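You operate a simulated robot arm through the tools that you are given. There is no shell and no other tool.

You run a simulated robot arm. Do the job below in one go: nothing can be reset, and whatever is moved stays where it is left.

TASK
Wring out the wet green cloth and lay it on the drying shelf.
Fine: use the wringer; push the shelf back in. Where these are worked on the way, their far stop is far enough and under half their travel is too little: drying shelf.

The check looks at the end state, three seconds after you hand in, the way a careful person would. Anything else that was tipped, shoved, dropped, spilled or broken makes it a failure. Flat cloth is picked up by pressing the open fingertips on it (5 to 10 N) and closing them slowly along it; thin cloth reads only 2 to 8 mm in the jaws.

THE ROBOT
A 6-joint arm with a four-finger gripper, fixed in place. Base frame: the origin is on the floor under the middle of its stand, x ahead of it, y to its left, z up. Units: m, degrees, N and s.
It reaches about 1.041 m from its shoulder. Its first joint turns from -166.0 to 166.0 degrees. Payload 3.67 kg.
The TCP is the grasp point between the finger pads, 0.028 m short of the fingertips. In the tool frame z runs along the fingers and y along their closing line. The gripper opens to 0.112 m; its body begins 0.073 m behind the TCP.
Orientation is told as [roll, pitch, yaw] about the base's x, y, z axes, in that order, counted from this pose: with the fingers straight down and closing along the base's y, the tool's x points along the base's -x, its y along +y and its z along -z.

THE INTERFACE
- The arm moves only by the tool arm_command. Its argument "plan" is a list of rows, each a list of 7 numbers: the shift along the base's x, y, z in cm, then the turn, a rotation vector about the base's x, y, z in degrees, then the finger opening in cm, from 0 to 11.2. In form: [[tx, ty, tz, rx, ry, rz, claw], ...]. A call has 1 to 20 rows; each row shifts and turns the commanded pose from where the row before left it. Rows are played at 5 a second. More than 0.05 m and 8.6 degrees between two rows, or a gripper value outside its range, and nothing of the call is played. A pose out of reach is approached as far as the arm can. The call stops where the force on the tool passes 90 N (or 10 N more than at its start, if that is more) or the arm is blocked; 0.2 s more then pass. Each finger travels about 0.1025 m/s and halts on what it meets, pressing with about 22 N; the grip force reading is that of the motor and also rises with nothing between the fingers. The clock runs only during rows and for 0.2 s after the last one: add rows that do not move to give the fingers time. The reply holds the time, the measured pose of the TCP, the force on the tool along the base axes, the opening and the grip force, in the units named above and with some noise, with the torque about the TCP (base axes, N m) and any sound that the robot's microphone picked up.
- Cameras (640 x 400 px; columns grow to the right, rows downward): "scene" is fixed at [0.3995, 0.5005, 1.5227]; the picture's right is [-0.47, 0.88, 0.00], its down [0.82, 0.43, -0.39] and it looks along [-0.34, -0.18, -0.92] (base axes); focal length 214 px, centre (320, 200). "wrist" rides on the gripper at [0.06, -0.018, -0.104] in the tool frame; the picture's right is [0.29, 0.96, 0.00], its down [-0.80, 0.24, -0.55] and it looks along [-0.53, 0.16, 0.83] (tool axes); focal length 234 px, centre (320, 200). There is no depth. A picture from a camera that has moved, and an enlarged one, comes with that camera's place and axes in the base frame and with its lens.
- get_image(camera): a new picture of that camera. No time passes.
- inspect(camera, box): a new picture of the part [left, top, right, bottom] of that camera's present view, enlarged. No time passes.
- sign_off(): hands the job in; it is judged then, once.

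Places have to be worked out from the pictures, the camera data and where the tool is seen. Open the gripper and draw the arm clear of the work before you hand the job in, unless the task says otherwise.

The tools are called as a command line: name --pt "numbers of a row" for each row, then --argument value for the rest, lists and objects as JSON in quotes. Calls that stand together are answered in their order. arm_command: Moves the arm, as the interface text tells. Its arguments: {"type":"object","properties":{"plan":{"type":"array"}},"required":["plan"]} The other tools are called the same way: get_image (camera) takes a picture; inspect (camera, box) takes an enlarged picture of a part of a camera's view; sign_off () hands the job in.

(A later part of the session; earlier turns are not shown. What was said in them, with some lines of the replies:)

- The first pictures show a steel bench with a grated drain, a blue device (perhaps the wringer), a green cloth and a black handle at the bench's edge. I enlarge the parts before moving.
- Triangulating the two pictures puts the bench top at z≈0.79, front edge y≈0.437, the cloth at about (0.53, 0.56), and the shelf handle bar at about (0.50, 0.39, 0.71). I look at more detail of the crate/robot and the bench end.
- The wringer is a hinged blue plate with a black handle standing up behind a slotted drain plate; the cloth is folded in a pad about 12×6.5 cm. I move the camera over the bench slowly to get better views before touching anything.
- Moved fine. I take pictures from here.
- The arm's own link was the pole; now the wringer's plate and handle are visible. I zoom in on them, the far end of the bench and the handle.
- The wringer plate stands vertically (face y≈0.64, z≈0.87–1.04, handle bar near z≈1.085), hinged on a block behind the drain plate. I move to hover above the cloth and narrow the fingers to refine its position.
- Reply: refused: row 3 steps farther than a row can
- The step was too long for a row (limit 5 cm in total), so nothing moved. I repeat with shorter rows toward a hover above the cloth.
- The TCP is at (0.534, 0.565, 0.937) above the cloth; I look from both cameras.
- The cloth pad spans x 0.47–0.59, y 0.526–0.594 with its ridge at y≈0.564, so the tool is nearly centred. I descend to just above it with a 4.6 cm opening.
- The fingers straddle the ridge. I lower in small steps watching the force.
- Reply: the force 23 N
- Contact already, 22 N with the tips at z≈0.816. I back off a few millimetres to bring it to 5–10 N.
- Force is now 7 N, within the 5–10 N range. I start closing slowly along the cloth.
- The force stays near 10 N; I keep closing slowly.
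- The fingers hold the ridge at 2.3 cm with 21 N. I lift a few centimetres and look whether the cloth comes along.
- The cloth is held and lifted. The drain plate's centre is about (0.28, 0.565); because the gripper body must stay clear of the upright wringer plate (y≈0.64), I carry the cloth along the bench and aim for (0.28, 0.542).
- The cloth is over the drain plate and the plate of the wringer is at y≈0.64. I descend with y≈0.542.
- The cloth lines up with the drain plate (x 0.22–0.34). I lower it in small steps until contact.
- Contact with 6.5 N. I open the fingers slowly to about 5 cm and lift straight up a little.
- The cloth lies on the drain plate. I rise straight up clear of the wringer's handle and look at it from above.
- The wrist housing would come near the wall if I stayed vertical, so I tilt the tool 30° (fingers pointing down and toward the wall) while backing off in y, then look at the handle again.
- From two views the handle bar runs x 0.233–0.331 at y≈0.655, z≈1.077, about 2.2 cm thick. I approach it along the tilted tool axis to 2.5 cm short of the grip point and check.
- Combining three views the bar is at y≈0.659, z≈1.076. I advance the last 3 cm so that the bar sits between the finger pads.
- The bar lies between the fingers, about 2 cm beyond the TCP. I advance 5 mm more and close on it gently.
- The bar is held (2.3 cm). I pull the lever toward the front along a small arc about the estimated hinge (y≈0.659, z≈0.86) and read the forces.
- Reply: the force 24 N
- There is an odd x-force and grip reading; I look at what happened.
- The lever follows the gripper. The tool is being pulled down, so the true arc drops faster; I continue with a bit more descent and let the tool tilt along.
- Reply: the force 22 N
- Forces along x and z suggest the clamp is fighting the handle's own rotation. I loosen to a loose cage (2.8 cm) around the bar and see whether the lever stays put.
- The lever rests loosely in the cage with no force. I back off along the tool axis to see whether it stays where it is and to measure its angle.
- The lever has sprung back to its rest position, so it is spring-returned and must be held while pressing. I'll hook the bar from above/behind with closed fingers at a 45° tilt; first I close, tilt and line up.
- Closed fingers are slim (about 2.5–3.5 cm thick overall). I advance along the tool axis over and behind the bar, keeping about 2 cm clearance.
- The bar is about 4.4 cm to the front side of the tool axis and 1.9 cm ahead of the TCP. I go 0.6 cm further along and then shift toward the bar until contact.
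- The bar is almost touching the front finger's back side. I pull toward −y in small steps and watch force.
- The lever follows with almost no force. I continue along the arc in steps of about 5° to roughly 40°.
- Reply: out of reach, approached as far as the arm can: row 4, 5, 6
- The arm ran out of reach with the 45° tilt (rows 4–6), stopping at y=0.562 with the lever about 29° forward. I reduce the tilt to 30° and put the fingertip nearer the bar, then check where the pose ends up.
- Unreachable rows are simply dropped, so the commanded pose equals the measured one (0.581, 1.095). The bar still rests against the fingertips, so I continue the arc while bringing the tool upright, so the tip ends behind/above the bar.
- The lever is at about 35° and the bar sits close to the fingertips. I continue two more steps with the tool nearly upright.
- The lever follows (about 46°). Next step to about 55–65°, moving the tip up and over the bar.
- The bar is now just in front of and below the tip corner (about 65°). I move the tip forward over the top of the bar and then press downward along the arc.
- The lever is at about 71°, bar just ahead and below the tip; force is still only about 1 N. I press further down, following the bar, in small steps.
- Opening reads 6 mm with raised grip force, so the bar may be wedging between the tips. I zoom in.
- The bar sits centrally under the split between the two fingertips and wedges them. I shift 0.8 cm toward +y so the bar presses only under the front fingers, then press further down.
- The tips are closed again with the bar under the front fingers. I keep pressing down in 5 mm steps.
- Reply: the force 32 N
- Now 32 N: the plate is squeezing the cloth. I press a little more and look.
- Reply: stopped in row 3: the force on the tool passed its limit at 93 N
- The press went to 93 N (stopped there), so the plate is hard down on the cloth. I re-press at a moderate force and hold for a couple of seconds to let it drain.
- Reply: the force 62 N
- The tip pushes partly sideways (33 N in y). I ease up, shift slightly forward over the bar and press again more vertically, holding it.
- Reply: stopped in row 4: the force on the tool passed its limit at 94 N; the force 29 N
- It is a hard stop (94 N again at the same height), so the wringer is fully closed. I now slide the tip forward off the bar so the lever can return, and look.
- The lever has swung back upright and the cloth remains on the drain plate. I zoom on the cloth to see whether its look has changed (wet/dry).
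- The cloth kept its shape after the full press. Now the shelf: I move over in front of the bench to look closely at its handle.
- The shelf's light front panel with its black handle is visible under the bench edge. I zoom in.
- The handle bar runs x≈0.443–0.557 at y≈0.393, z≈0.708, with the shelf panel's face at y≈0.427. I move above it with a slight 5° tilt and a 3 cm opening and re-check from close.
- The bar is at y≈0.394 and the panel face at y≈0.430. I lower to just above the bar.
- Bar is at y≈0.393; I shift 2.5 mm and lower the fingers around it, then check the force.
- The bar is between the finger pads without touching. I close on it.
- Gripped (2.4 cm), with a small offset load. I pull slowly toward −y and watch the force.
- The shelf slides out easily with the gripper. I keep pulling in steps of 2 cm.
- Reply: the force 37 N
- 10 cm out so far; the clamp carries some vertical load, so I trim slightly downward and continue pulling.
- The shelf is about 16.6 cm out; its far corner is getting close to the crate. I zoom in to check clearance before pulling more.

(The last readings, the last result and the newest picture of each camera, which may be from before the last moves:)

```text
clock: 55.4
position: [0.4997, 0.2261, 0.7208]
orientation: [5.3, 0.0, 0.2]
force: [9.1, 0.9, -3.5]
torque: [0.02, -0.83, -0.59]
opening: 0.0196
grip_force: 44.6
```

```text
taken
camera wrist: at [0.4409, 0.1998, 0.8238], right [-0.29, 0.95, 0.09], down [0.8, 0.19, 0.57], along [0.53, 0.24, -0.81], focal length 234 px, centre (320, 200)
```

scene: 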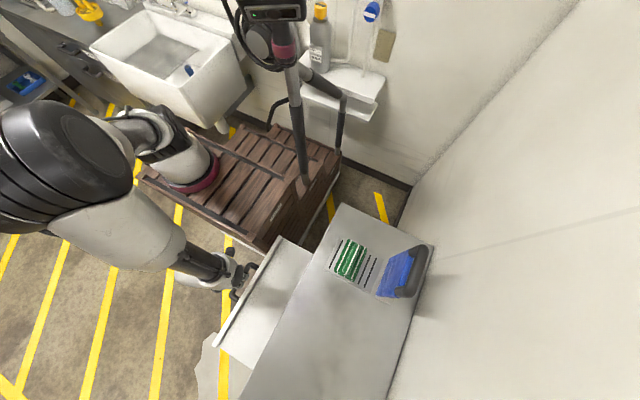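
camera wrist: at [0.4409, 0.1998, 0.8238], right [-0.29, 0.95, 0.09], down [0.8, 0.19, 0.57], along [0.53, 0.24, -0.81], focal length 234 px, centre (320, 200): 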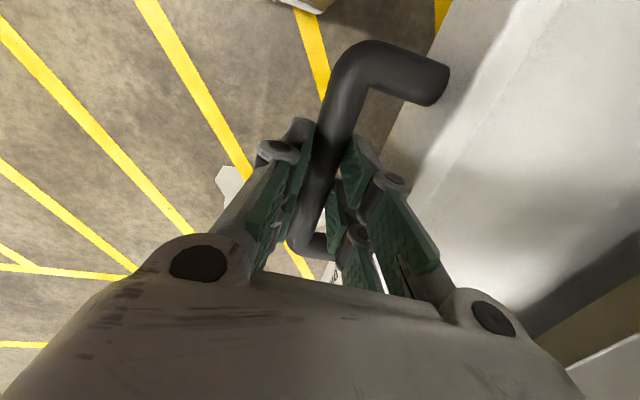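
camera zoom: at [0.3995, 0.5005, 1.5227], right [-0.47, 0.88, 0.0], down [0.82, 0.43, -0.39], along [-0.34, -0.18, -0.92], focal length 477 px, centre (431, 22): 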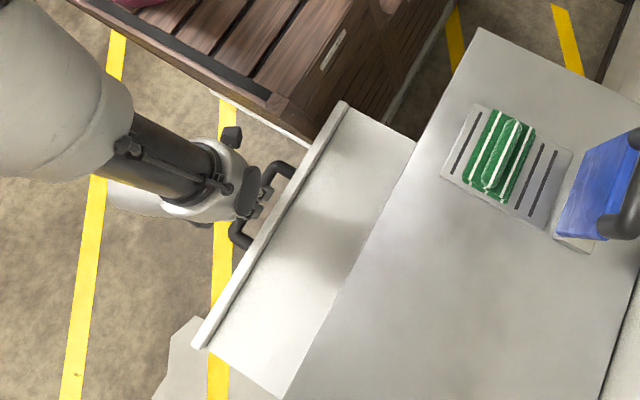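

From projections, the crate's face (y≈0.25, x<0.363) is only about 2 cm from the panel, so I pull just 1 cm more in small steps, watching for the far stop.

arm_command --pt "0 -0.5 0 0 0 0 1.7" --pt "0 -0.5 0 0 0 0 1.7" --pt "0 0 0 0 0 0 1.7"

inspect --camera "scene" --box '[230, 200, 350, 320]'

```text
clock: 56.2
position: [0.4992, 0.2184, 0.7216]
orientation: [5.2, 0.1, 0.2]
force: [9.5, -0.6, -18.9]
torque: [-0.07, -0.63, -0.53]
opening: 0.0194
grip_force: 45.2
```

```text
3.33 times, centred on (290, 260) of scene
camera zoom: at [0.3995, 0.5005, 1.5227], right [-0.47, 0.88, 0.0], down [0.82, 0.43, -0.39], along [-0.34, -0.18, -0.92], focal length 715 px, centre (420, 0)
```

zoom: 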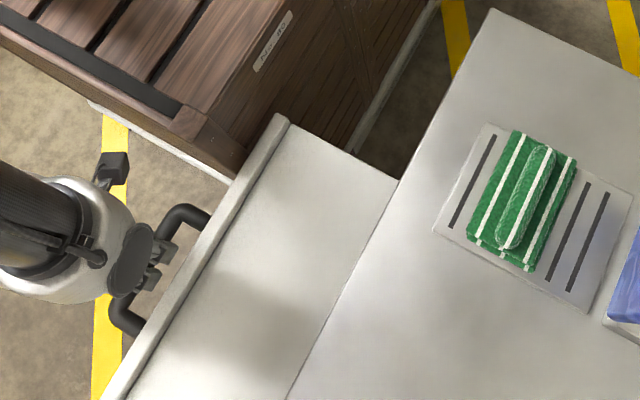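

The shelf is 17.4 cm out with the panel just short of the crate, so I leave it there. I release the handle and rise straight up to view the shelf surface.

arm_command --pt "0 0 0 0 0 0 2.4" --pt "0 0 0 0 0 0 3.2" --pt "0 0 0 0 0 0 3.2" --pt "0 0 1.5 0 0 0 3.2" --pt "0 0 2.5 0 0 0 3.2" --pt "0 0 3.5 0 0 0 3.2" --pt "0 0 4 0 0 0 3.2" --pt "0 0 4 0 0 0 3.2" --pt "0 0 0 0 0 0 3.2"

get_image --camera "wrist"

get_image --camera "scene"

```text
clock: 58.2
position: [0.4964, 0.2163, 0.8768]
orientation: [5.2, 0.1, 0.2]
force: [-0.8, 0.0, 0.0]
torque: [-0.04, -0.02, -0.03]
opening: 0.0319
grip_force: 0.0
```

```text
taken
camera wrist: at [0.4377, 0.1883, 0.9796], right [-0.29, 0.95, 0.09], down [0.8, 0.19, 0.57], along [0.53, 0.24, -0.81], focal length 234 px, centre (320, 200)
```

wrist: 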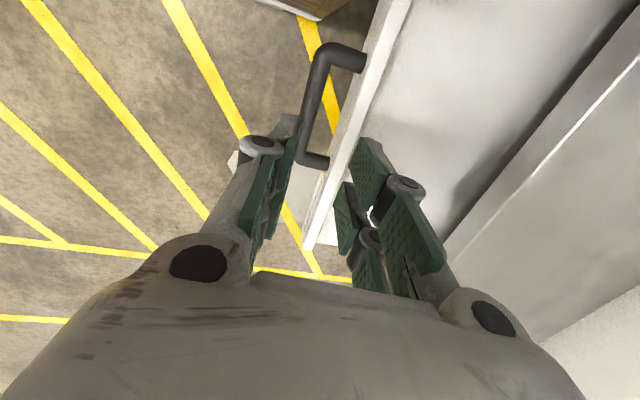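

```text
taken
```

scene: 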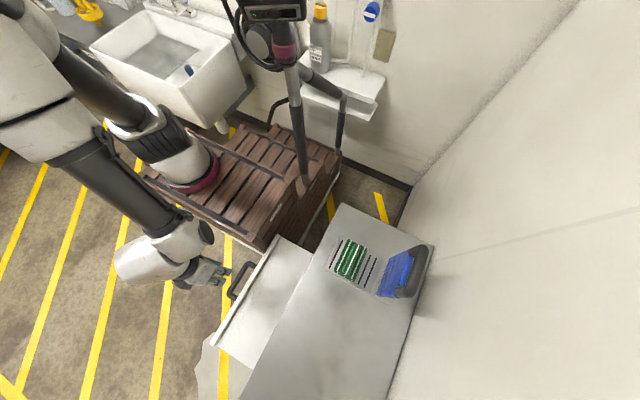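

The shelf stayed out; the panel's top near corner triangulates to (0.692, 0.271, 0.724). I zoom to judge the shelf surface and the bench underside.

inspect --camera "wrist" --box '[280, 0, 640, 280]'

inspect --camera "scene" --box '[200, 220, 340, 380]'

```text
1.43 times, centred on (460, 140) of wrist
camera zoom: at [0.4377, 0.1883, 0.9796], right [-0.29, 0.95, 0.09], down [0.8, 0.19, 0.57], along [0.53, 0.24, -0.81], focal length 334 px, centre (120, 286)
```

zoom: 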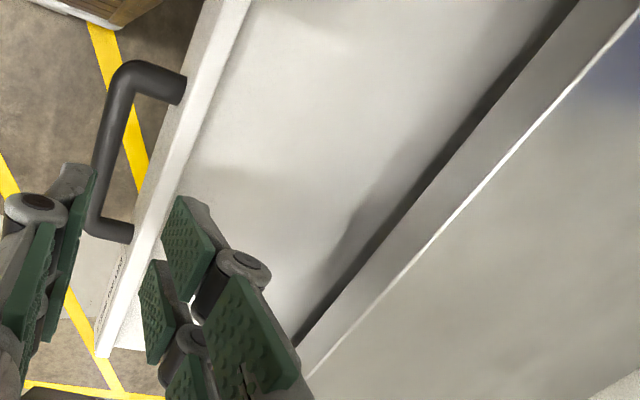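

```text
2.50 times, centred on (270, 300) of scene
camera zoom: at [0.3995, 0.5005, 1.5227], right [-0.47, 0.88, 0.0], down [0.82, 0.43, -0.39], along [-0.34, -0.18, -0.92], focal length 536 px, centre (445, -50)
```

zoom: 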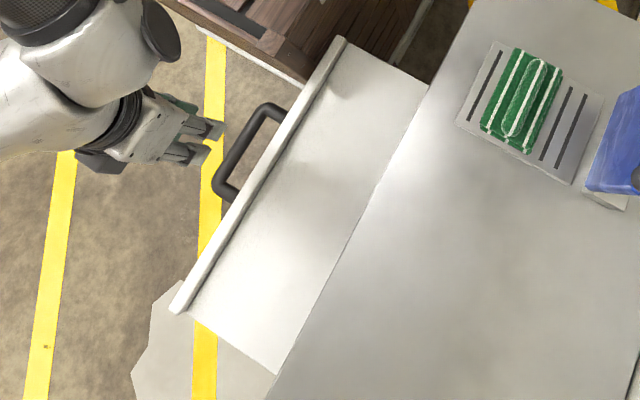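

The bench slab is about z 0.771–0.796 and the shelf surface lies roughly at z≈0.70, leaving room for the cloth. Now I go back over the drain plate to fetch the cloth.

arm_command --pt "0 0 4 0 0 0 4" --pt "0 0 4 -2.6 0 0 5" --pt "0 0 4 -2.6 0 0 5" --pt "-2.4 3.6 0 0 0 0 5" --pt "-2.4 3.6 0 0 0 0 5" --pt "-2.4 3.6 0 0 0 0 5" --pt "-2.4 3.6 0 0 0 0 5" --pt "-2.4 3.6 0 0 0 0 5" --pt "-2.4 3.6 0 0 0 0 5" --pt "-2.4 3.6 0 0 0 0 5" --pt "-2.4 3.6 0 0 0 0 5" --pt "-2.4 3.6 0 0 0 0 5" --pt "0 0 0 0 0 0 5"

get_image --camera "wrist"

```text
clock: 61.0
position: [0.2825, 0.5439, 0.9941]
orientation: [0.0, 0.0, 0.3]
force: [0.5, 0.0, 0.0]
torque: [0.03, 0.01, 0.01]
opening: 0.0501
grip_force: 0.1
```

```text
taken
camera wrist: at [0.2242, 0.5269, 1.0996], right [-0.29, 0.96, 0.0], down [0.8, 0.24, 0.55], along [0.53, 0.16, -0.83], focal length 234 px, centre (320, 200)
```

wrist: 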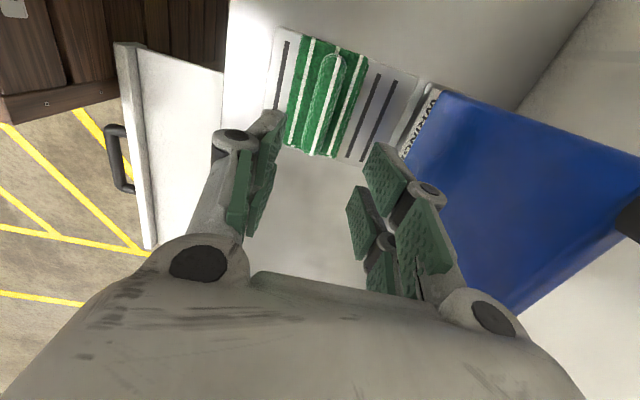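

The cloth's centre is at about (0.28, 0.547) on the drain plate. I descend over its ridge.

arm_command --pt "-0.2 0.3 -3 0 0 0 5" --pt "0 0 -3 0 0 0 4.8" --pt "0 0 -3 0 0 0 4.8" --pt "0 0 -2.5 0 0 0 4.8" --pt "0 0 -1 0 0 0 4.8" --pt "0 0 0 0 0 0 4.8"

get_image --camera "wrist"

```text
clock: 62.4
position: [0.2805, 0.5445, 0.8731]
orientation: [0.0, 0.0, 0.2]
force: [0.2, -0.7, -0.9]
torque: [-0.02, 0.0, 0.03]
opening: 0.048
grip_force: 0.2
```

```text
taken
camera wrist: at [0.2213, 0.5273, 0.9773], right [-0.29, 0.96, 0.0], down [0.8, 0.24, 0.55], along [0.53, 0.16, -0.83], focal length 234 px, centre (320, 200)
```

wrist: 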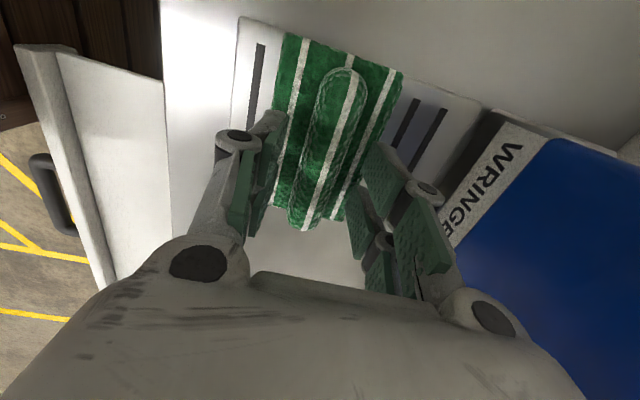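

The fingers straddle the ridge. I lower a few more millimetres for light contact.

arm_command --pt "0 0 -0.5 0 0 0 4.8" --pt "0 0 -0.4 0 0 0 4.8" --pt "0 0 0 0 0 0 4.8"

```text
clock: 63.2
position: [0.2793, 0.5445, 0.8634]
orientation: [0.1, 0.0, 0.2]
force: [0.0, -0.1, 0.2]
torque: [-0.01, 0.02, 0.0]
opening: 0.0482
grip_force: 0.0
```

No contact yet; I lower in 2 mm steps.

arm_command --pt "0 0 -0.2 0 0 0 4.8" --pt "0 0 -0.2 0 0 0 4.8" --pt "0 0 0 0 0 0 4.8"

```text
clock: 64.0
position: [0.2813, 0.5447, 0.8591]
orientation: [0.2, 0.0, 0.2]
force: [1.2, -1.6, 16.6]
torque: [-0.11, -0.01, -0.01]
opening: 0.0491
grip_force: 0.7
```

Contact at 16 N; I ease up 1.5 mm and close slowly on the ridge.

arm_command --pt "0 0 0.15 0 0 0 4.6" --pt "0 0 0 0 0 0 4.2" --pt "0 0 0 0 0 0 3.8" --pt "0 0 0 0 0 0 3.4" --pt "0 0 0 0 0 0 3.0" --pt "0 0 0 0 0 0 2.6" --pt "0 0 0 0 0 0 2.2" --pt "0 0 0 0 0 0 1.8" --pt "0 0 0 0 0 0 1.4" --pt "0 0 0 0 0 0 1.0" --pt "0 0 0 0 0 0 1.0"

```text
clock: 66.4
position: [0.2782, 0.5434, 0.8618]
orientation: [0.2, 0.0, 0.3]
force: [0.1, 8.4, 30.3]
torque: [0.17, 0.04, -0.01]
opening: 0.0235
grip_force: 22.1
```

Held again (2.35 cm, 22 N). I lift straight up and check.

arm_command --pt "0 0 1 0 0 0 1.0" --pt "0 0 2 0 0 0 1.0" --pt "0 0 3 0 0 0 1.0" --pt "0 -0.5 3 0 0 0 1.0" --pt "0 0 0 0 0 0 1.0"

get_image --camera "wrist"

get_image --camera "scene"

```text
clock: 67.6
position: [0.279, 0.5362, 0.9481]
orientation: [0.0, 0.0, 0.2]
force: [0.3, 0.4, -0.3]
torque: [-0.01, 0.01, 0.0]
opening: 0.0235
grip_force: 22.0
```

```text
taken
camera wrist: at [0.2205, 0.5191, 1.0532], right [-0.29, 0.96, 0.0], down [0.8, 0.24, 0.55], along [0.53, 0.16, -0.83], focal length 234 px, centre (320, 200)
```

wrist: 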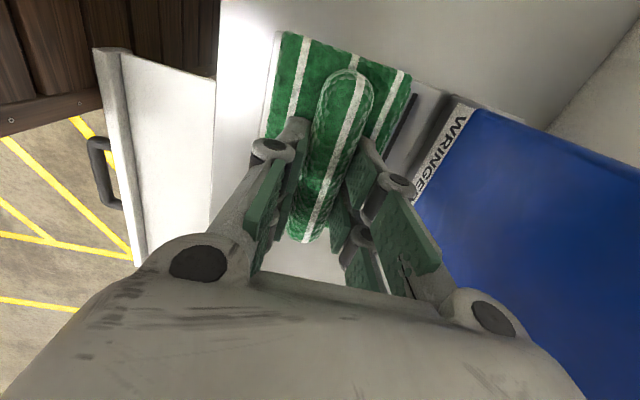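

```text
taken
```

scene: 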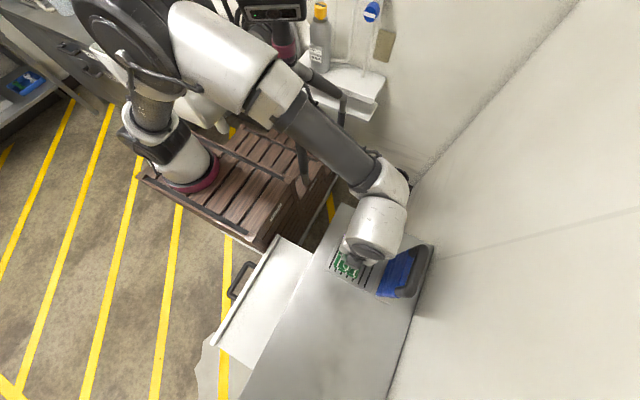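

The cloth is in hand again. I zoom on it to compare its look with the wet picture taken before.

inspect --camera "wrist" --box '[240, 20, 440, 250]'

```text
1.74 times, centred on (340, 135) of wrist
camera zoom: at [0.2205, 0.5191, 1.0532], right [-0.29, 0.96, 0.0], down [0.8, 0.24, 0.55], along [0.53, 0.16, -0.83], focal length 407 px, centre (285, 313)
```

zoom: 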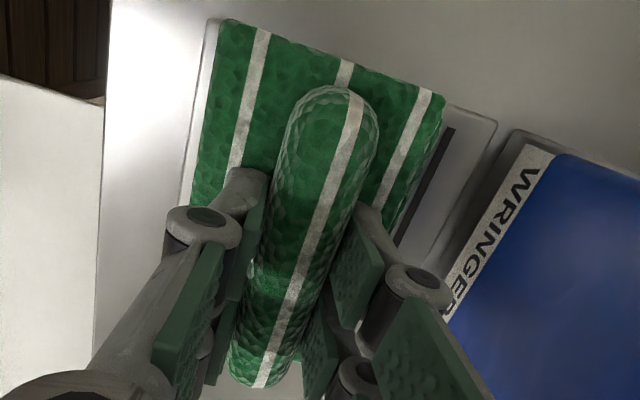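

I carry the cloth over the bench to above the shelf's exposed middle, about (0.50, 0.355), and begin to lower.

arm_command --pt "0 -1 1 0 0 0 1.0" --pt "3.2 -2.4 0 0 0 0 1.0" --pt "3.2 -2.5 0 0 0 0 1.0" --pt "3.2 -2.5 0 0 0 0 1.0" --pt "3.2 -2.5 0 0 0 0 1.0" --pt "3.2 -2.5 0 0 0 0 1.0" --pt "3.2 -2.4 0 0 0 0 1.0" --pt "2.9 -2.2 0 0 0 0 1.0" --pt "0 0 -3 0 0 0 1.0" --pt "0 0 -3 0 0 0 1.0" --pt "0 0 -3 0 0 0 1.0" --pt "0 0 -3 0 0 0 1.0" --pt "0 0 0 0 0 0 1.0"

get_image --camera "wrist"

get_image --camera "scene"

```text
clock: 70.4
position: [0.5007, 0.3592, 0.8371]
orientation: [0.1, 0.0, 0.2]
force: [-0.2, 0.7, -0.7]
torque: [0.04, 0.01, 0.0]
opening: 0.0234
grip_force: 22.5
```

```text
taken
camera wrist: at [0.4425, 0.3411, 0.941], right [-0.29, 0.96, 0.0], down [0.8, 0.24, 0.55], along [0.53, 0.16, -0.83], focal length 234 px, centre (320, 200)
```

wrist: 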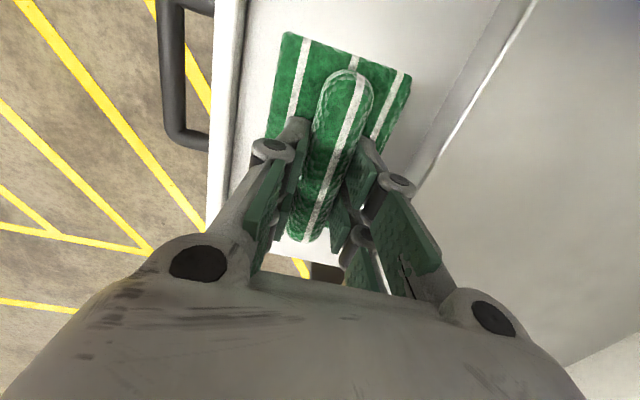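

```text
taken
```

scene: 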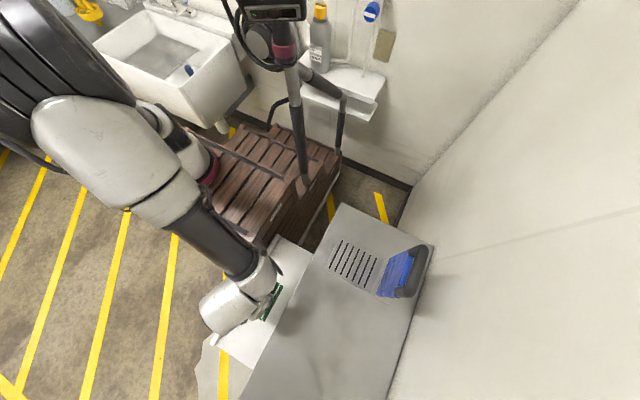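

The cloth hangs over the free part of the shelf between panel and bench edge. I lower it, slowly near the end.

arm_command --pt "0 -0.3 -2.5 0 0 0 1.0" --pt "0 0 -2 0 0 0 1.0" --pt "0 0 -1.5 0 0 0 1.0" --pt "0 0 -1 0 0 0 1.0" --pt "0 0 0 0 0 0 1.0"

get_image --camera "wrist"

```text
clock: 71.6
position: [0.5007, 0.3569, 0.7673]
orientation: [0.1, 0.0, 0.2]
force: [1.3, 0.8, -0.5]
torque: [-0.01, -0.02, -0.01]
opening: 0.0235
grip_force: 22.0
```

```text
taken
camera wrist: at [0.4422, 0.3386, 0.8721], right [-0.29, 0.96, 0.0], down [0.8, 0.24, 0.55], along [0.53, 0.16, -0.83], focal length 234 px, centre (320, 200)
```

wrist: 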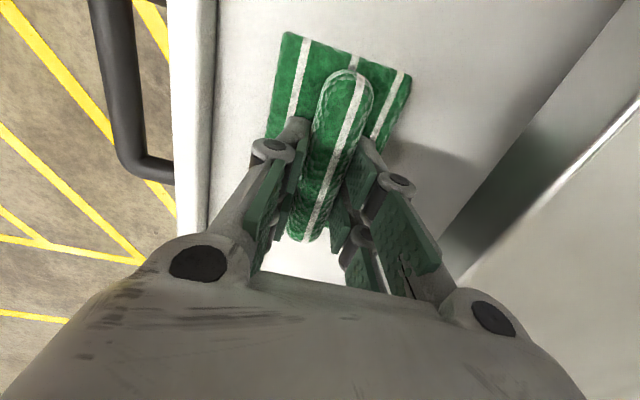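

No contact yet at z=0.767. I keep lowering in half-centimetre steps.

arm_command --pt "0 0 -0.5 0 0 0 1.0" --pt "0 0 -0.5 0 0 0 1.0" --pt "0 0 0 0 0 0 1.0"

```text
clock: 72.4
position: [0.5012, 0.3562, 0.7592]
orientation: [0.1, 0.0, 0.1]
force: [0.3, 0.1, -0.9]
torque: [0.02, -0.01, -0.01]
opening: 0.0235
grip_force: 21.9
```

Still free. I go on in 4 mm steps.

arm_command --pt "0 0 -0.4 0 0 0 1.0" --pt "0 0 -0.4 0 0 0 1.0" --pt "0 0 0 0 0 0 1.0"

```text
clock: 73.2
position: [0.5008, 0.3561, 0.7511]
orientation: [0.1, -0.1, 0.2]
force: [-1.2, 0.2, 0.1]
torque: [-0.02, -0.04, 0.01]
opening: 0.0236
grip_force: 21.9
```

arm_command --pt "0 0 -0.3 0 0 0 1.0" --pt "0 0 -0.3 0 0 0 1.0" --pt "0 0 0 0 0 0 1.0"

```text
clock: 74.0
position: [0.5014, 0.3603, 0.7498]
orientation: [0.7, -0.4, 0.2]
force: [-9.7, 0.6, 27.2]
torque: [-0.51, 0.57, -0.08]
opening: 0.0233
grip_force: 22.3
stopped in row 3: the force on the tool passed its limit at 93 N (the readings are from after the stop); the commanded pose is now the measured one
```

Sudden hard contact (93 N stop). I look before doing anything else.

get_image --camera "wrist"

get_image --camera "scene"

inspect --camera "scene" --box '[190, 220, 330, 380]'

```text
taken
camera wrist: at [0.4425, 0.3408, 0.8538], right [-0.29, 0.96, 0.01], down [0.79, 0.24, 0.56], along [0.53, 0.17, -0.83], focal length 234 px, centre (320, 200)
```

wrist: 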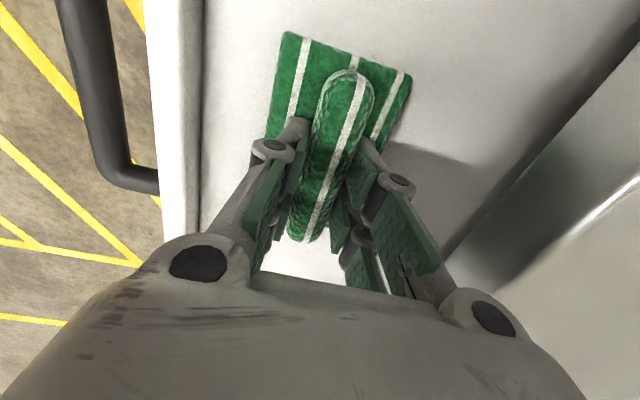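

```text
taken
```

scene: 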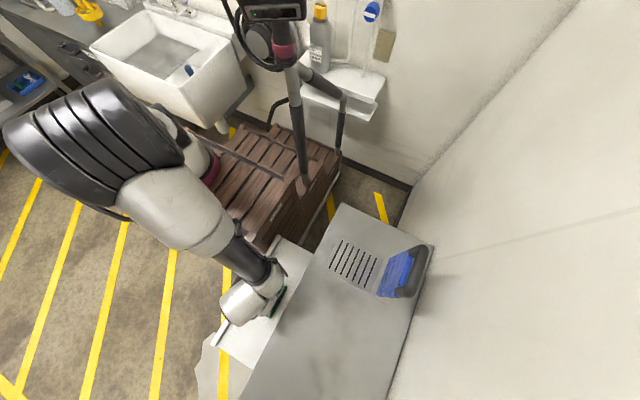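

```text
2.50 times, centred on (260, 300) of scene
camera zoom: at [0.3995, 0.5005, 1.5227], right [-0.47, 0.88, 0.0], down [0.82, 0.43, -0.39], along [-0.34, -0.18, -0.92], focal length 536 px, centre (470, -50)
```

zoom: 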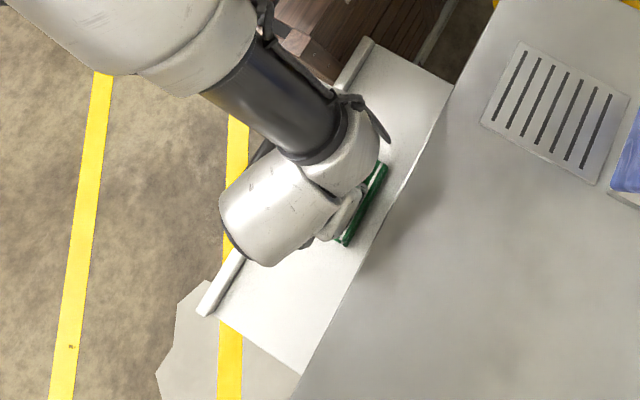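

It is the cloth meeting the shelf surface (z≈0.70), as expected at this height. I ease up 2 mm, release slowly, and then rise.

arm_command --pt "0 0 0.2 -0.6 0.4 0 1.0" --pt "0 0 0 0 0 0 1.0"

```text
clock: 74.6
position: [0.5032, 0.3576, 0.75]
orientation: [0.0, 0.2, 0.2]
force: [-3.8, 0.8, 10.4]
torque: [0.09, -0.36, 0.07]
opening: 0.0234
grip_force: 21.8
```

Now only 10 N. I open slowly and lift straight off.

arm_command --pt "0 0 0 0 0 0 2.6" --pt "0 0 0 0 0 0 3.2" --pt "0 0 0 0 0 0 3.8" --pt "0 0 0.2 0 0 0 4.4" --pt "0 0 0.8 0 0 0 4.8" --pt "0 0 1.5 0 0 0 4.8" --pt "0 0 2.5 0 0 0 4.8" --pt "0 0 3 0 0 0 4.8" --pt "0 0 0 0 0 0 4.8"

get_image --camera "wrist"

get_image --camera "scene"

```text
clock: 76.6
position: [0.5015, 0.358, 0.831]
orientation: [0.0, 0.2, 0.2]
force: [0.0, 0.1, 0.9]
torque: [0.04, 0.02, 0.01]
opening: 0.0483
grip_force: 0.0
```

```text
taken
camera wrist: at [0.4426, 0.3404, 0.9354], right [-0.29, 0.96, 0.0], down [0.8, 0.24, 0.55], along [0.53, 0.16, -0.83], focal length 234 px, centre (320, 200)
```

wrist: 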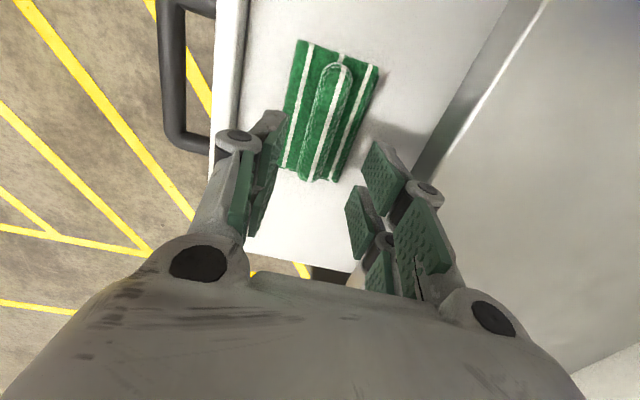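

```text
taken
```

scene: 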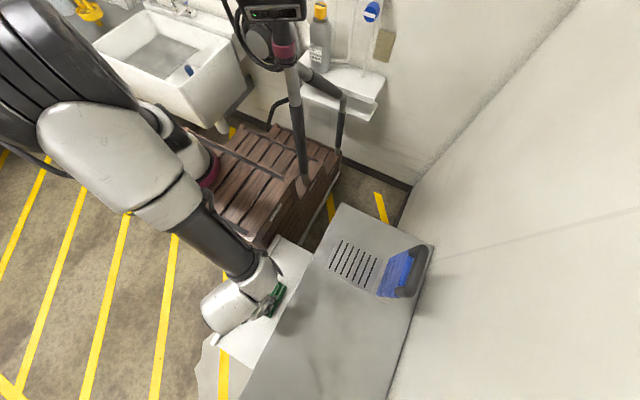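

The cloth lies on the shelf's exposed middle. Now I go in front of the handle with closed fingers to push the shelf back in.

arm_command --pt "0 -2 1 0 0 0 4" --pt "0 -4 0 0 0 0 2" --pt "0 -4 0 0 0 0 0" --pt "0 -4 0 0 0 0 0" --pt "0 -4 0 0 0 0 0" --pt "0 -1 0 0 0 0 0" --pt "0 0 0 0 0 0 0"

get_image --camera "wrist"

get_image --camera "scene"

```text
clock: 78.2
position: [0.5016, 0.1672, 0.8402]
orientation: [0.0, 0.2, 0.2]
force: [0.0, 0.3, -0.2]
torque: [0.0, 0.02, 0.01]
opening: 0.0
grip_force: 21.9
```

```text
taken
camera wrist: at [0.4437, 0.1499, 0.946], right [-0.29, 0.96, 0.0], down [0.8, 0.24, 0.55], along [0.53, 0.16, -0.83], focal length 234 px, centre (320, 200)
```

wrist: 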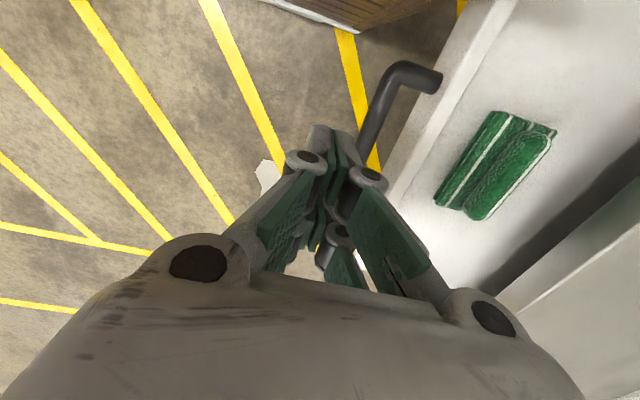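

```text
taken
```

scene: 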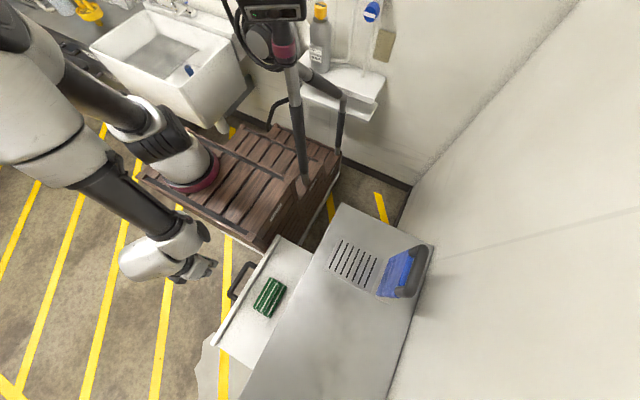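

Clear view of the shelf and cloth. Before pushing, I zoom to verify that the cloth will clear the bench's underside.

inspect --camera "wrist" --box '[380, 60, 640, 330]'

inspect --camera "scene" --box '[200, 220, 340, 380]'

```text
1.48 times, centred on (510, 195) of wrist
camera zoom: at [0.4437, 0.1499, 0.946], right [-0.29, 0.96, 0.0], down [0.8, 0.24, 0.55], along [0.53, 0.16, -0.83], focal length 347 px, centre (38, 207)
```

zoom: 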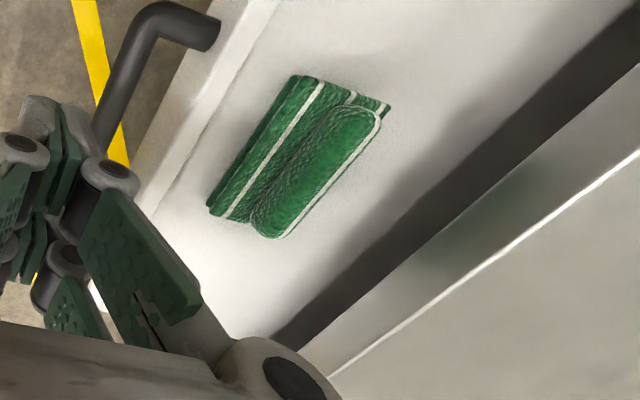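

```text
2.50 times, centred on (270, 300) of scene
camera zoom: at [0.3995, 0.5005, 1.5227], right [-0.47, 0.88, 0.0], down [0.82, 0.43, -0.39], along [-0.34, -0.18, -0.92], focal length 536 px, centre (445, -50)
```

zoom: 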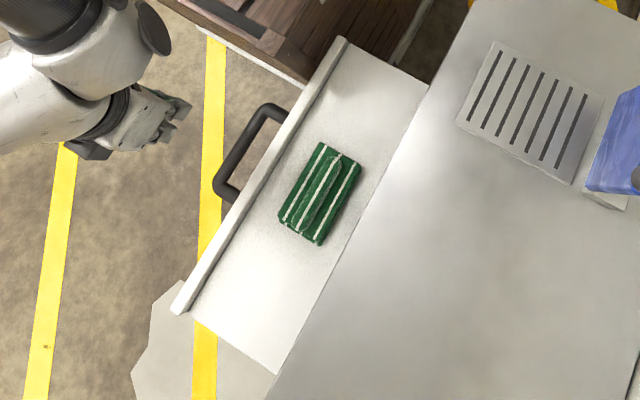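

Underside is at z≈0.770 and the ridge top at about 0.75, so it clears. I lower the closed fingers in front of the handle bar.

arm_command --pt "0 0 -3 0 0 0 0" --pt "0 0 -3 0 0 0 0" --pt "0 0 -3 0 0 0 0" --pt "0 0 -2.6 0 0 0 0" --pt "0 0 0 0 0 0 0"

get_image --camera "wrist"

```text
clock: 79.4
position: [0.5023, 0.1683, 0.7241]
orientation: [0.0, 0.2, 0.2]
force: [-0.4, 0.1, -0.1]
torque: [0.02, 0.01, 0.03]
opening: 0.0
grip_force: 21.5
```

```text
taken
camera wrist: at [0.444, 0.1488, 0.829], right [-0.29, 0.96, 0.0], down [0.8, 0.24, 0.55], along [0.53, 0.16, -0.83], focal length 234 px, centre (320, 200)
```

wrist: 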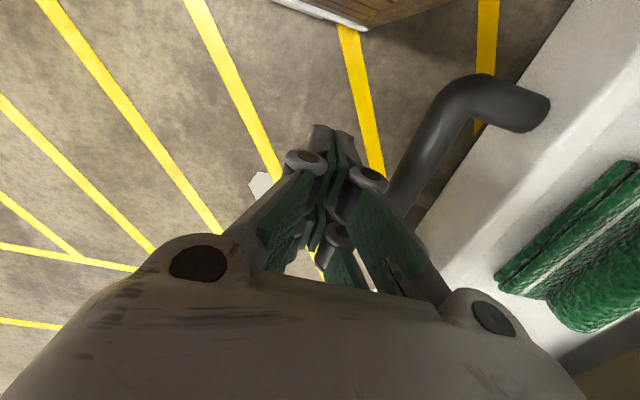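

The fingers are in front of the bar, with about 2–3 cm to go. I push slowly toward +y, first up to contact and a few centimetres further.

arm_command --pt "0 1 0 0 0 0 0" --pt "0 1 0 0 0 0 0" --pt "0 1 0 0 0 0 0" --pt "0 1 0 0 0 0 0" --pt "0 1 0 0 0 0 0" --pt "0 0 0 0 0 0 0"

get_image --camera "wrist"

get_image --camera "scene"

```text
clock: 80.8
position: [0.503, 0.2187, 0.7248]
orientation: [0.0, 0.2, 0.2]
force: [0.3, 0.0, -0.9]
torque: [-0.01, 0.03, -0.02]
opening: 0.0001
grip_force: 21.8
```

```text
taken
camera wrist: at [0.4452, 0.2009, 0.8303], right [-0.29, 0.96, 0.0], down [0.8, 0.24, 0.55], along [0.53, 0.16, -0.83], focal length 234 px, centre (320, 200)
```

wrist: 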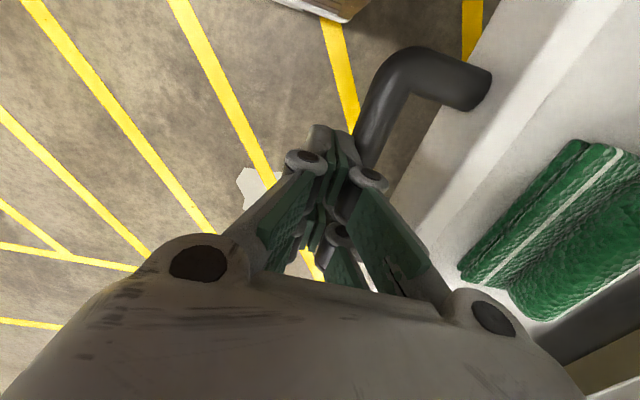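

```text
taken
```

scene: 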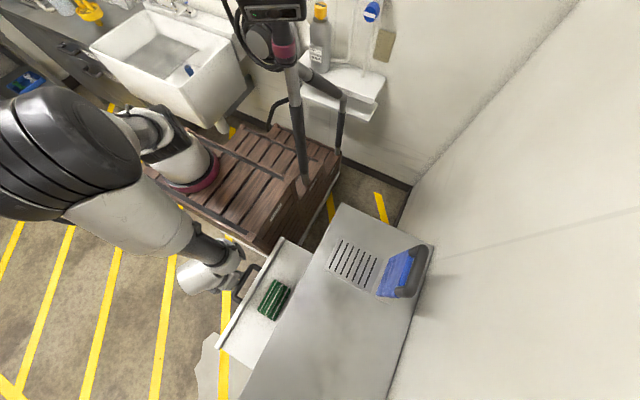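

The shelf moves in with the cloth riding along. I keep pushing at a slow pace.

arm_command --pt "0 1 0 0 0 0 0" --pt "0 1 0 0 0 0 0" --pt "0 1 0 0 0 0 0" --pt "0 1 0 0 0 0 0" --pt "0 1 0 0 0 0 0" --pt "0 1 0 0 0 0 0" --pt "0 1 0 0 0 0 0" --pt "0 0 0 0 0 0 0"

get_image --camera "wrist"

get_image --camera "scene"

```text
clock: 82.6
position: [0.5018, 0.2881, 0.7234]
orientation: [0.0, 0.2, 0.2]
force: [0.5, -0.3, -2.0]
torque: [0.04, 0.0, -0.01]
opening: 0.0
grip_force: 21.8
```

```text
taken
camera wrist: at [0.4442, 0.2712, 0.829], right [-0.29, 0.96, 0.0], down [0.8, 0.24, 0.55], along [0.53, 0.16, -0.83], focal length 234 px, centre (320, 200)
```

wrist: 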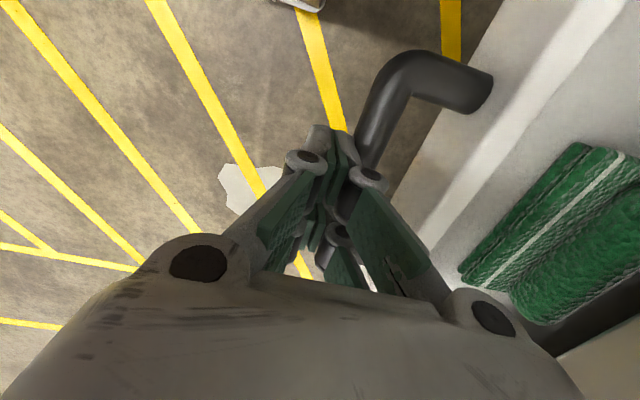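

```text
taken
```

scene: 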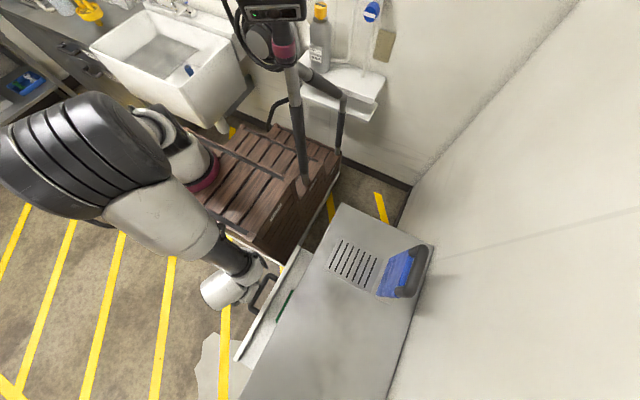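

The cloth keeps its place on the shelf and passes under the bench edge. I continue pushing.

arm_command --pt "0 1 0 0 0 0 0" --pt "0 1 0 0 0 0 0" --pt "0 1 0 0 0 0 0" --pt "0 1 0 0 0 0 0" --pt "0 1 0 0 0 0 0" --pt "0 0 0 0 0 0 0"

get_image --camera "wrist"

```text
clock: 84.0
position: [0.5021, 0.3391, 0.7237]
orientation: [0.0, 0.3, 0.2]
force: [1.0, 0.1, 0.0]
torque: [0.01, 0.01, -0.01]
opening: 0.0001
grip_force: 22.3
```

```text
taken
camera wrist: at [0.4442, 0.3216, 0.8281], right [-0.29, 0.96, 0.0], down [0.8, 0.24, 0.55], along [0.53, 0.16, -0.83], focal length 234 px, centre (320, 200)
```

wrist: 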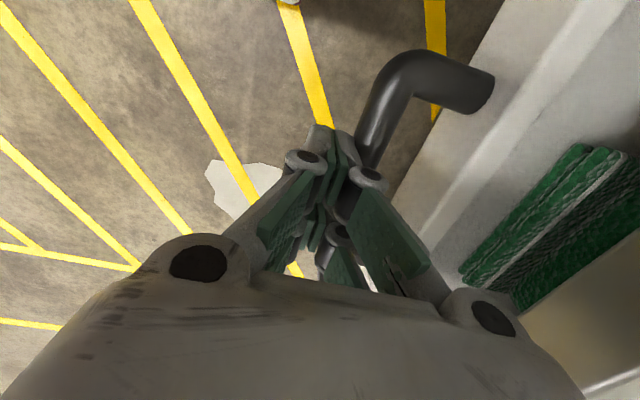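

Cloth still in place and no force. Remaining travel is about 3 cm; I push in 5 mm steps and watch for the closed stop.

arm_command --pt "0 0.8 0 0 0 0 0" --pt "0 0.7 0 0 0 0 0" --pt "0 0.5 0 0 0 0 0" --pt "0 0.5 0 0 0 0 0" --pt "0 0 0 0 0 0 0"

get_image --camera "wrist"

```text
clock: 85.2
position: [0.5032, 0.3626, 0.7234]
orientation: [0.0, 0.2, 0.1]
force: [-0.2, 0.4, 0.1]
torque: [-0.01, -0.01, 0.02]
opening: 0.0001
grip_force: 22.2
```

```text
taken
camera wrist: at [0.4451, 0.3456, 0.8283], right [-0.29, 0.96, 0.0], down [0.8, 0.24, 0.55], along [0.53, 0.16, -0.83], focal length 234 px, centre (320, 200)
```

wrist: 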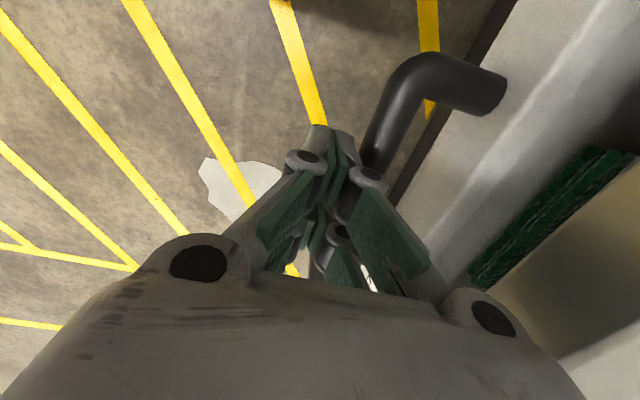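

The bar has coasted slightly ahead. I continue in small steps until I feel the closed stop.

arm_command --pt "0 0.4 0 0 0 0 0" --pt "0 0.4 0 0 0 0 0" --pt "0 0 0 0 0 0 0"

get_image --camera "wrist"

```text
clock: 86.0
position: [0.504, 0.3701, 0.7235]
orientation: [-0.2, 0.3, 0.3]
force: [1.2, -13.6, 5.7]
torque: [-0.26, -0.07, -0.19]
opening: 0.0
grip_force: 22.1
```

```text
taken
camera wrist: at [0.4452, 0.3527, 0.8289], right [-0.29, 0.96, 0.0], down [0.8, 0.24, 0.55], along [0.53, 0.16, -0.84], focal length 234 px, centre (320, 200)
```

wrist: 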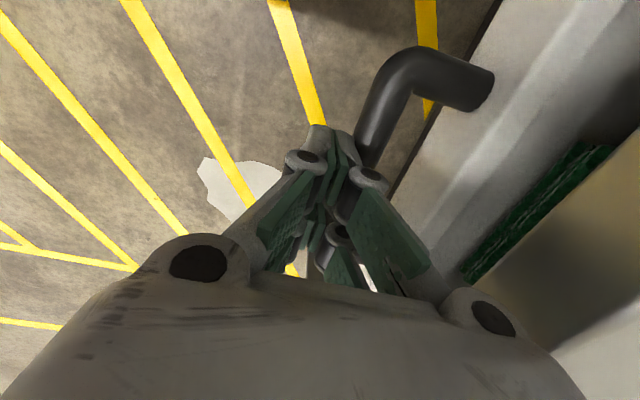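

13.6 N at TCP y=0.370: this is the closed stop (bar back at y≈0.393). One small extra nudge to make sure, then I back away.

arm_command --pt "0 0.15 0 0 0 0 0" --pt "0 0 0 0 0 0 0"

```text
clock: 86.6
position: [0.5038, 0.37, 0.723]
orientation: [-0.2, 0.3, 0.0]
force: [9.5, -35.3, 9.5]
torque: [-0.61, -0.26, -0.36]
opening: 0.0
grip_force: 21.7
```

The force climbs to 35 N without motion, so the shelf is fully closed. I draw back and rise clear, opening the gripper.

arm_command --pt "0 -1 0 0 0 0 0" --pt "0 -2.5 0 0 0 0 0" --pt "0 -3 0 0 0 0 0" --pt "0 0 3 0 0 0 0" --pt "0 0 4 0 0 0 0" --pt "0 0 4 0 0 0 3" --pt "0 0 4 0 0 0 6" --pt "0 0 4 0 0 0 8" --pt "0 0 4 0 0 0 8" --pt "0 0 0 0 0 0 8"

get_image --camera "wrist"

get_image --camera "scene"

```text
clock: 88.8
position: [0.5004, 0.305, 0.9549]
orientation: [-0.1, 0.3, 0.2]
force: [-0.1, -0.3, -0.2]
torque: [0.04, 0.01, 0.01]
opening: 0.0801
grip_force: 0.0
```

```text
taken
camera wrist: at [0.443, 0.2884, 1.0598], right [-0.29, 0.96, 0.0], down [0.8, 0.24, 0.55], along [0.53, 0.16, -0.83], focal length 234 px, centre (320, 200)
```

wrist: 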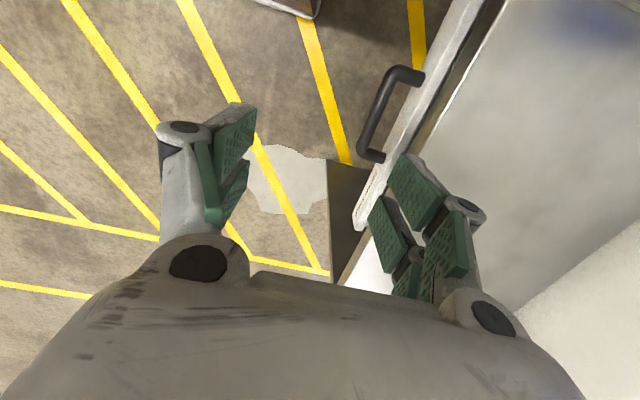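

```text
taken
```

scene: 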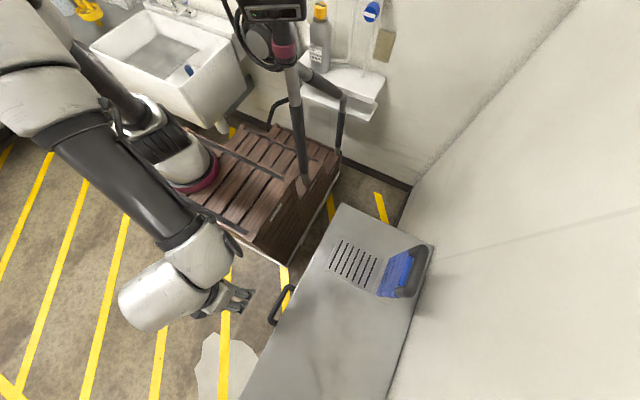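

The shelf is closed with its handle where it was at the start, and the wringer is upright again. I raise the arm well clear with the gripper open and take a last look.

arm_command --pt "-2 0 4 0 0 0 10" --pt "-2 0 4 0 0 0 11.2" --pt "-2 0 4 0 0 0 11.2" --pt "-2 1 3 0 0 0 11.2" --pt "0 0 0 0 0 0 11.2" --pt "0 0 0 0 0 0 11.2"

get_image --camera "scene"

get_image --camera "wrist"

inspect --camera "scene" --box '[230, 220, 450, 400]'

```text
clock: 90.2
position: [0.4202, 0.32, 1.1018]
orientation: [0.0, 0.2, 0.2]
force: [0.3, 0.0, 0.2]
torque: [0.0, 0.0, 0.02]
opening: 0.1124
grip_force: 0.0
```

```text
taken
```

scene: 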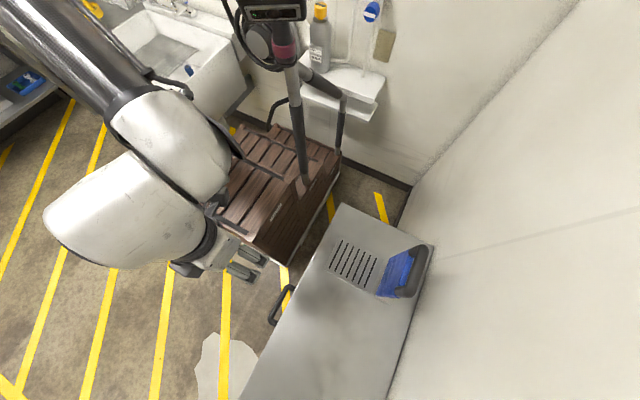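

```text
taken
camera wrist: at [0.3621, 0.302, 1.2074], right [-0.29, 0.96, 0.0], down [0.8, 0.24, 0.55], along [0.53, 0.16, -0.83], focal length 234 px, centre (320, 200)
```

wrist: 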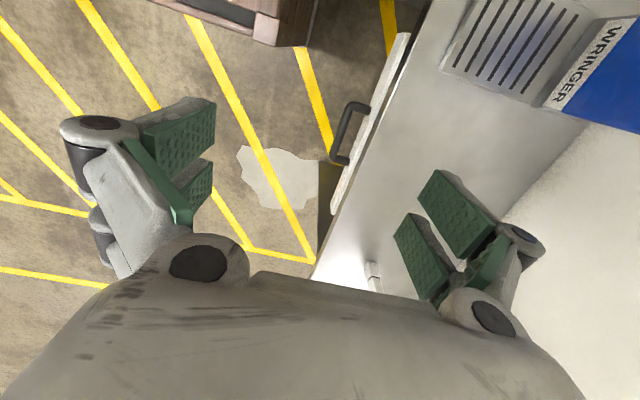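

```text
2.22 times, centred on (340, 310) of scene
camera zoom: at [0.3995, 0.5005, 1.5227], right [-0.47, 0.88, 0.0], down [0.82, 0.43, -0.39], along [-0.34, -0.18, -0.92], focal length 477 px, centre (276, -44)
```

zoom: 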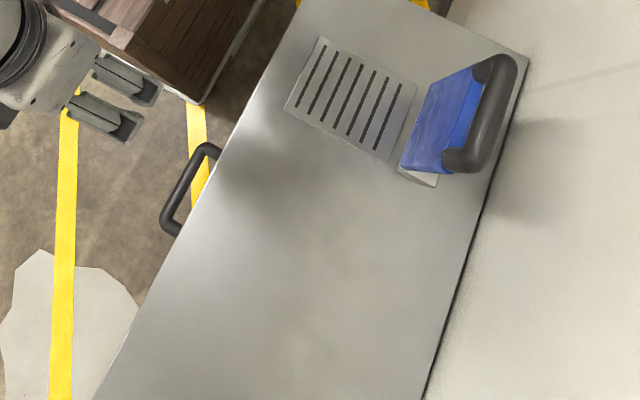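

The bench is as it was at the start: shelf shut, wringer upright and empty, nothing else moved, gripper open and clear. In the last views before the shelf shut, the cloth was in place on it. The wringer was pressed twice to its hard stop with the cloth under it, though the pictures can't show how wet the cloth still is. I hand the job in.

sign_off

```text
The job is handed in.
```

I put the cloth through the wringer, laid it on the drying shelf and pushed the shelf back in. I can't confirm from the pictures that the cloth is actually dry.

- **Wringing:** I pressed the wringer lever to its hard stop twice with the cloth under the plate, reaching just over 90 N each time. The cloth looked the same afterwards, and the microphone picked up nothing that would confirm it drained.
- **Shelf pull:** I pulled the shelf out about 17 cm and stopped there, because its front panel was about 2 cm from the robot's stand. I never felt its far stop. The stand leaves only about 2 cm more room, so I took this to be well past half its travel.
- **Laying the cloth:** It went down harder than planned; the arm stopped at 93 N when the cloth met the shelf. I eased off before releasing it, and the cloth stayed in place while the shelf closed.
- **End state:** The shelf is shut against its stop, with the handle back where it started. The wringer is upright and empty, and the gripper is open and clear of the bench. In the last pictures I saw nothing else moved.
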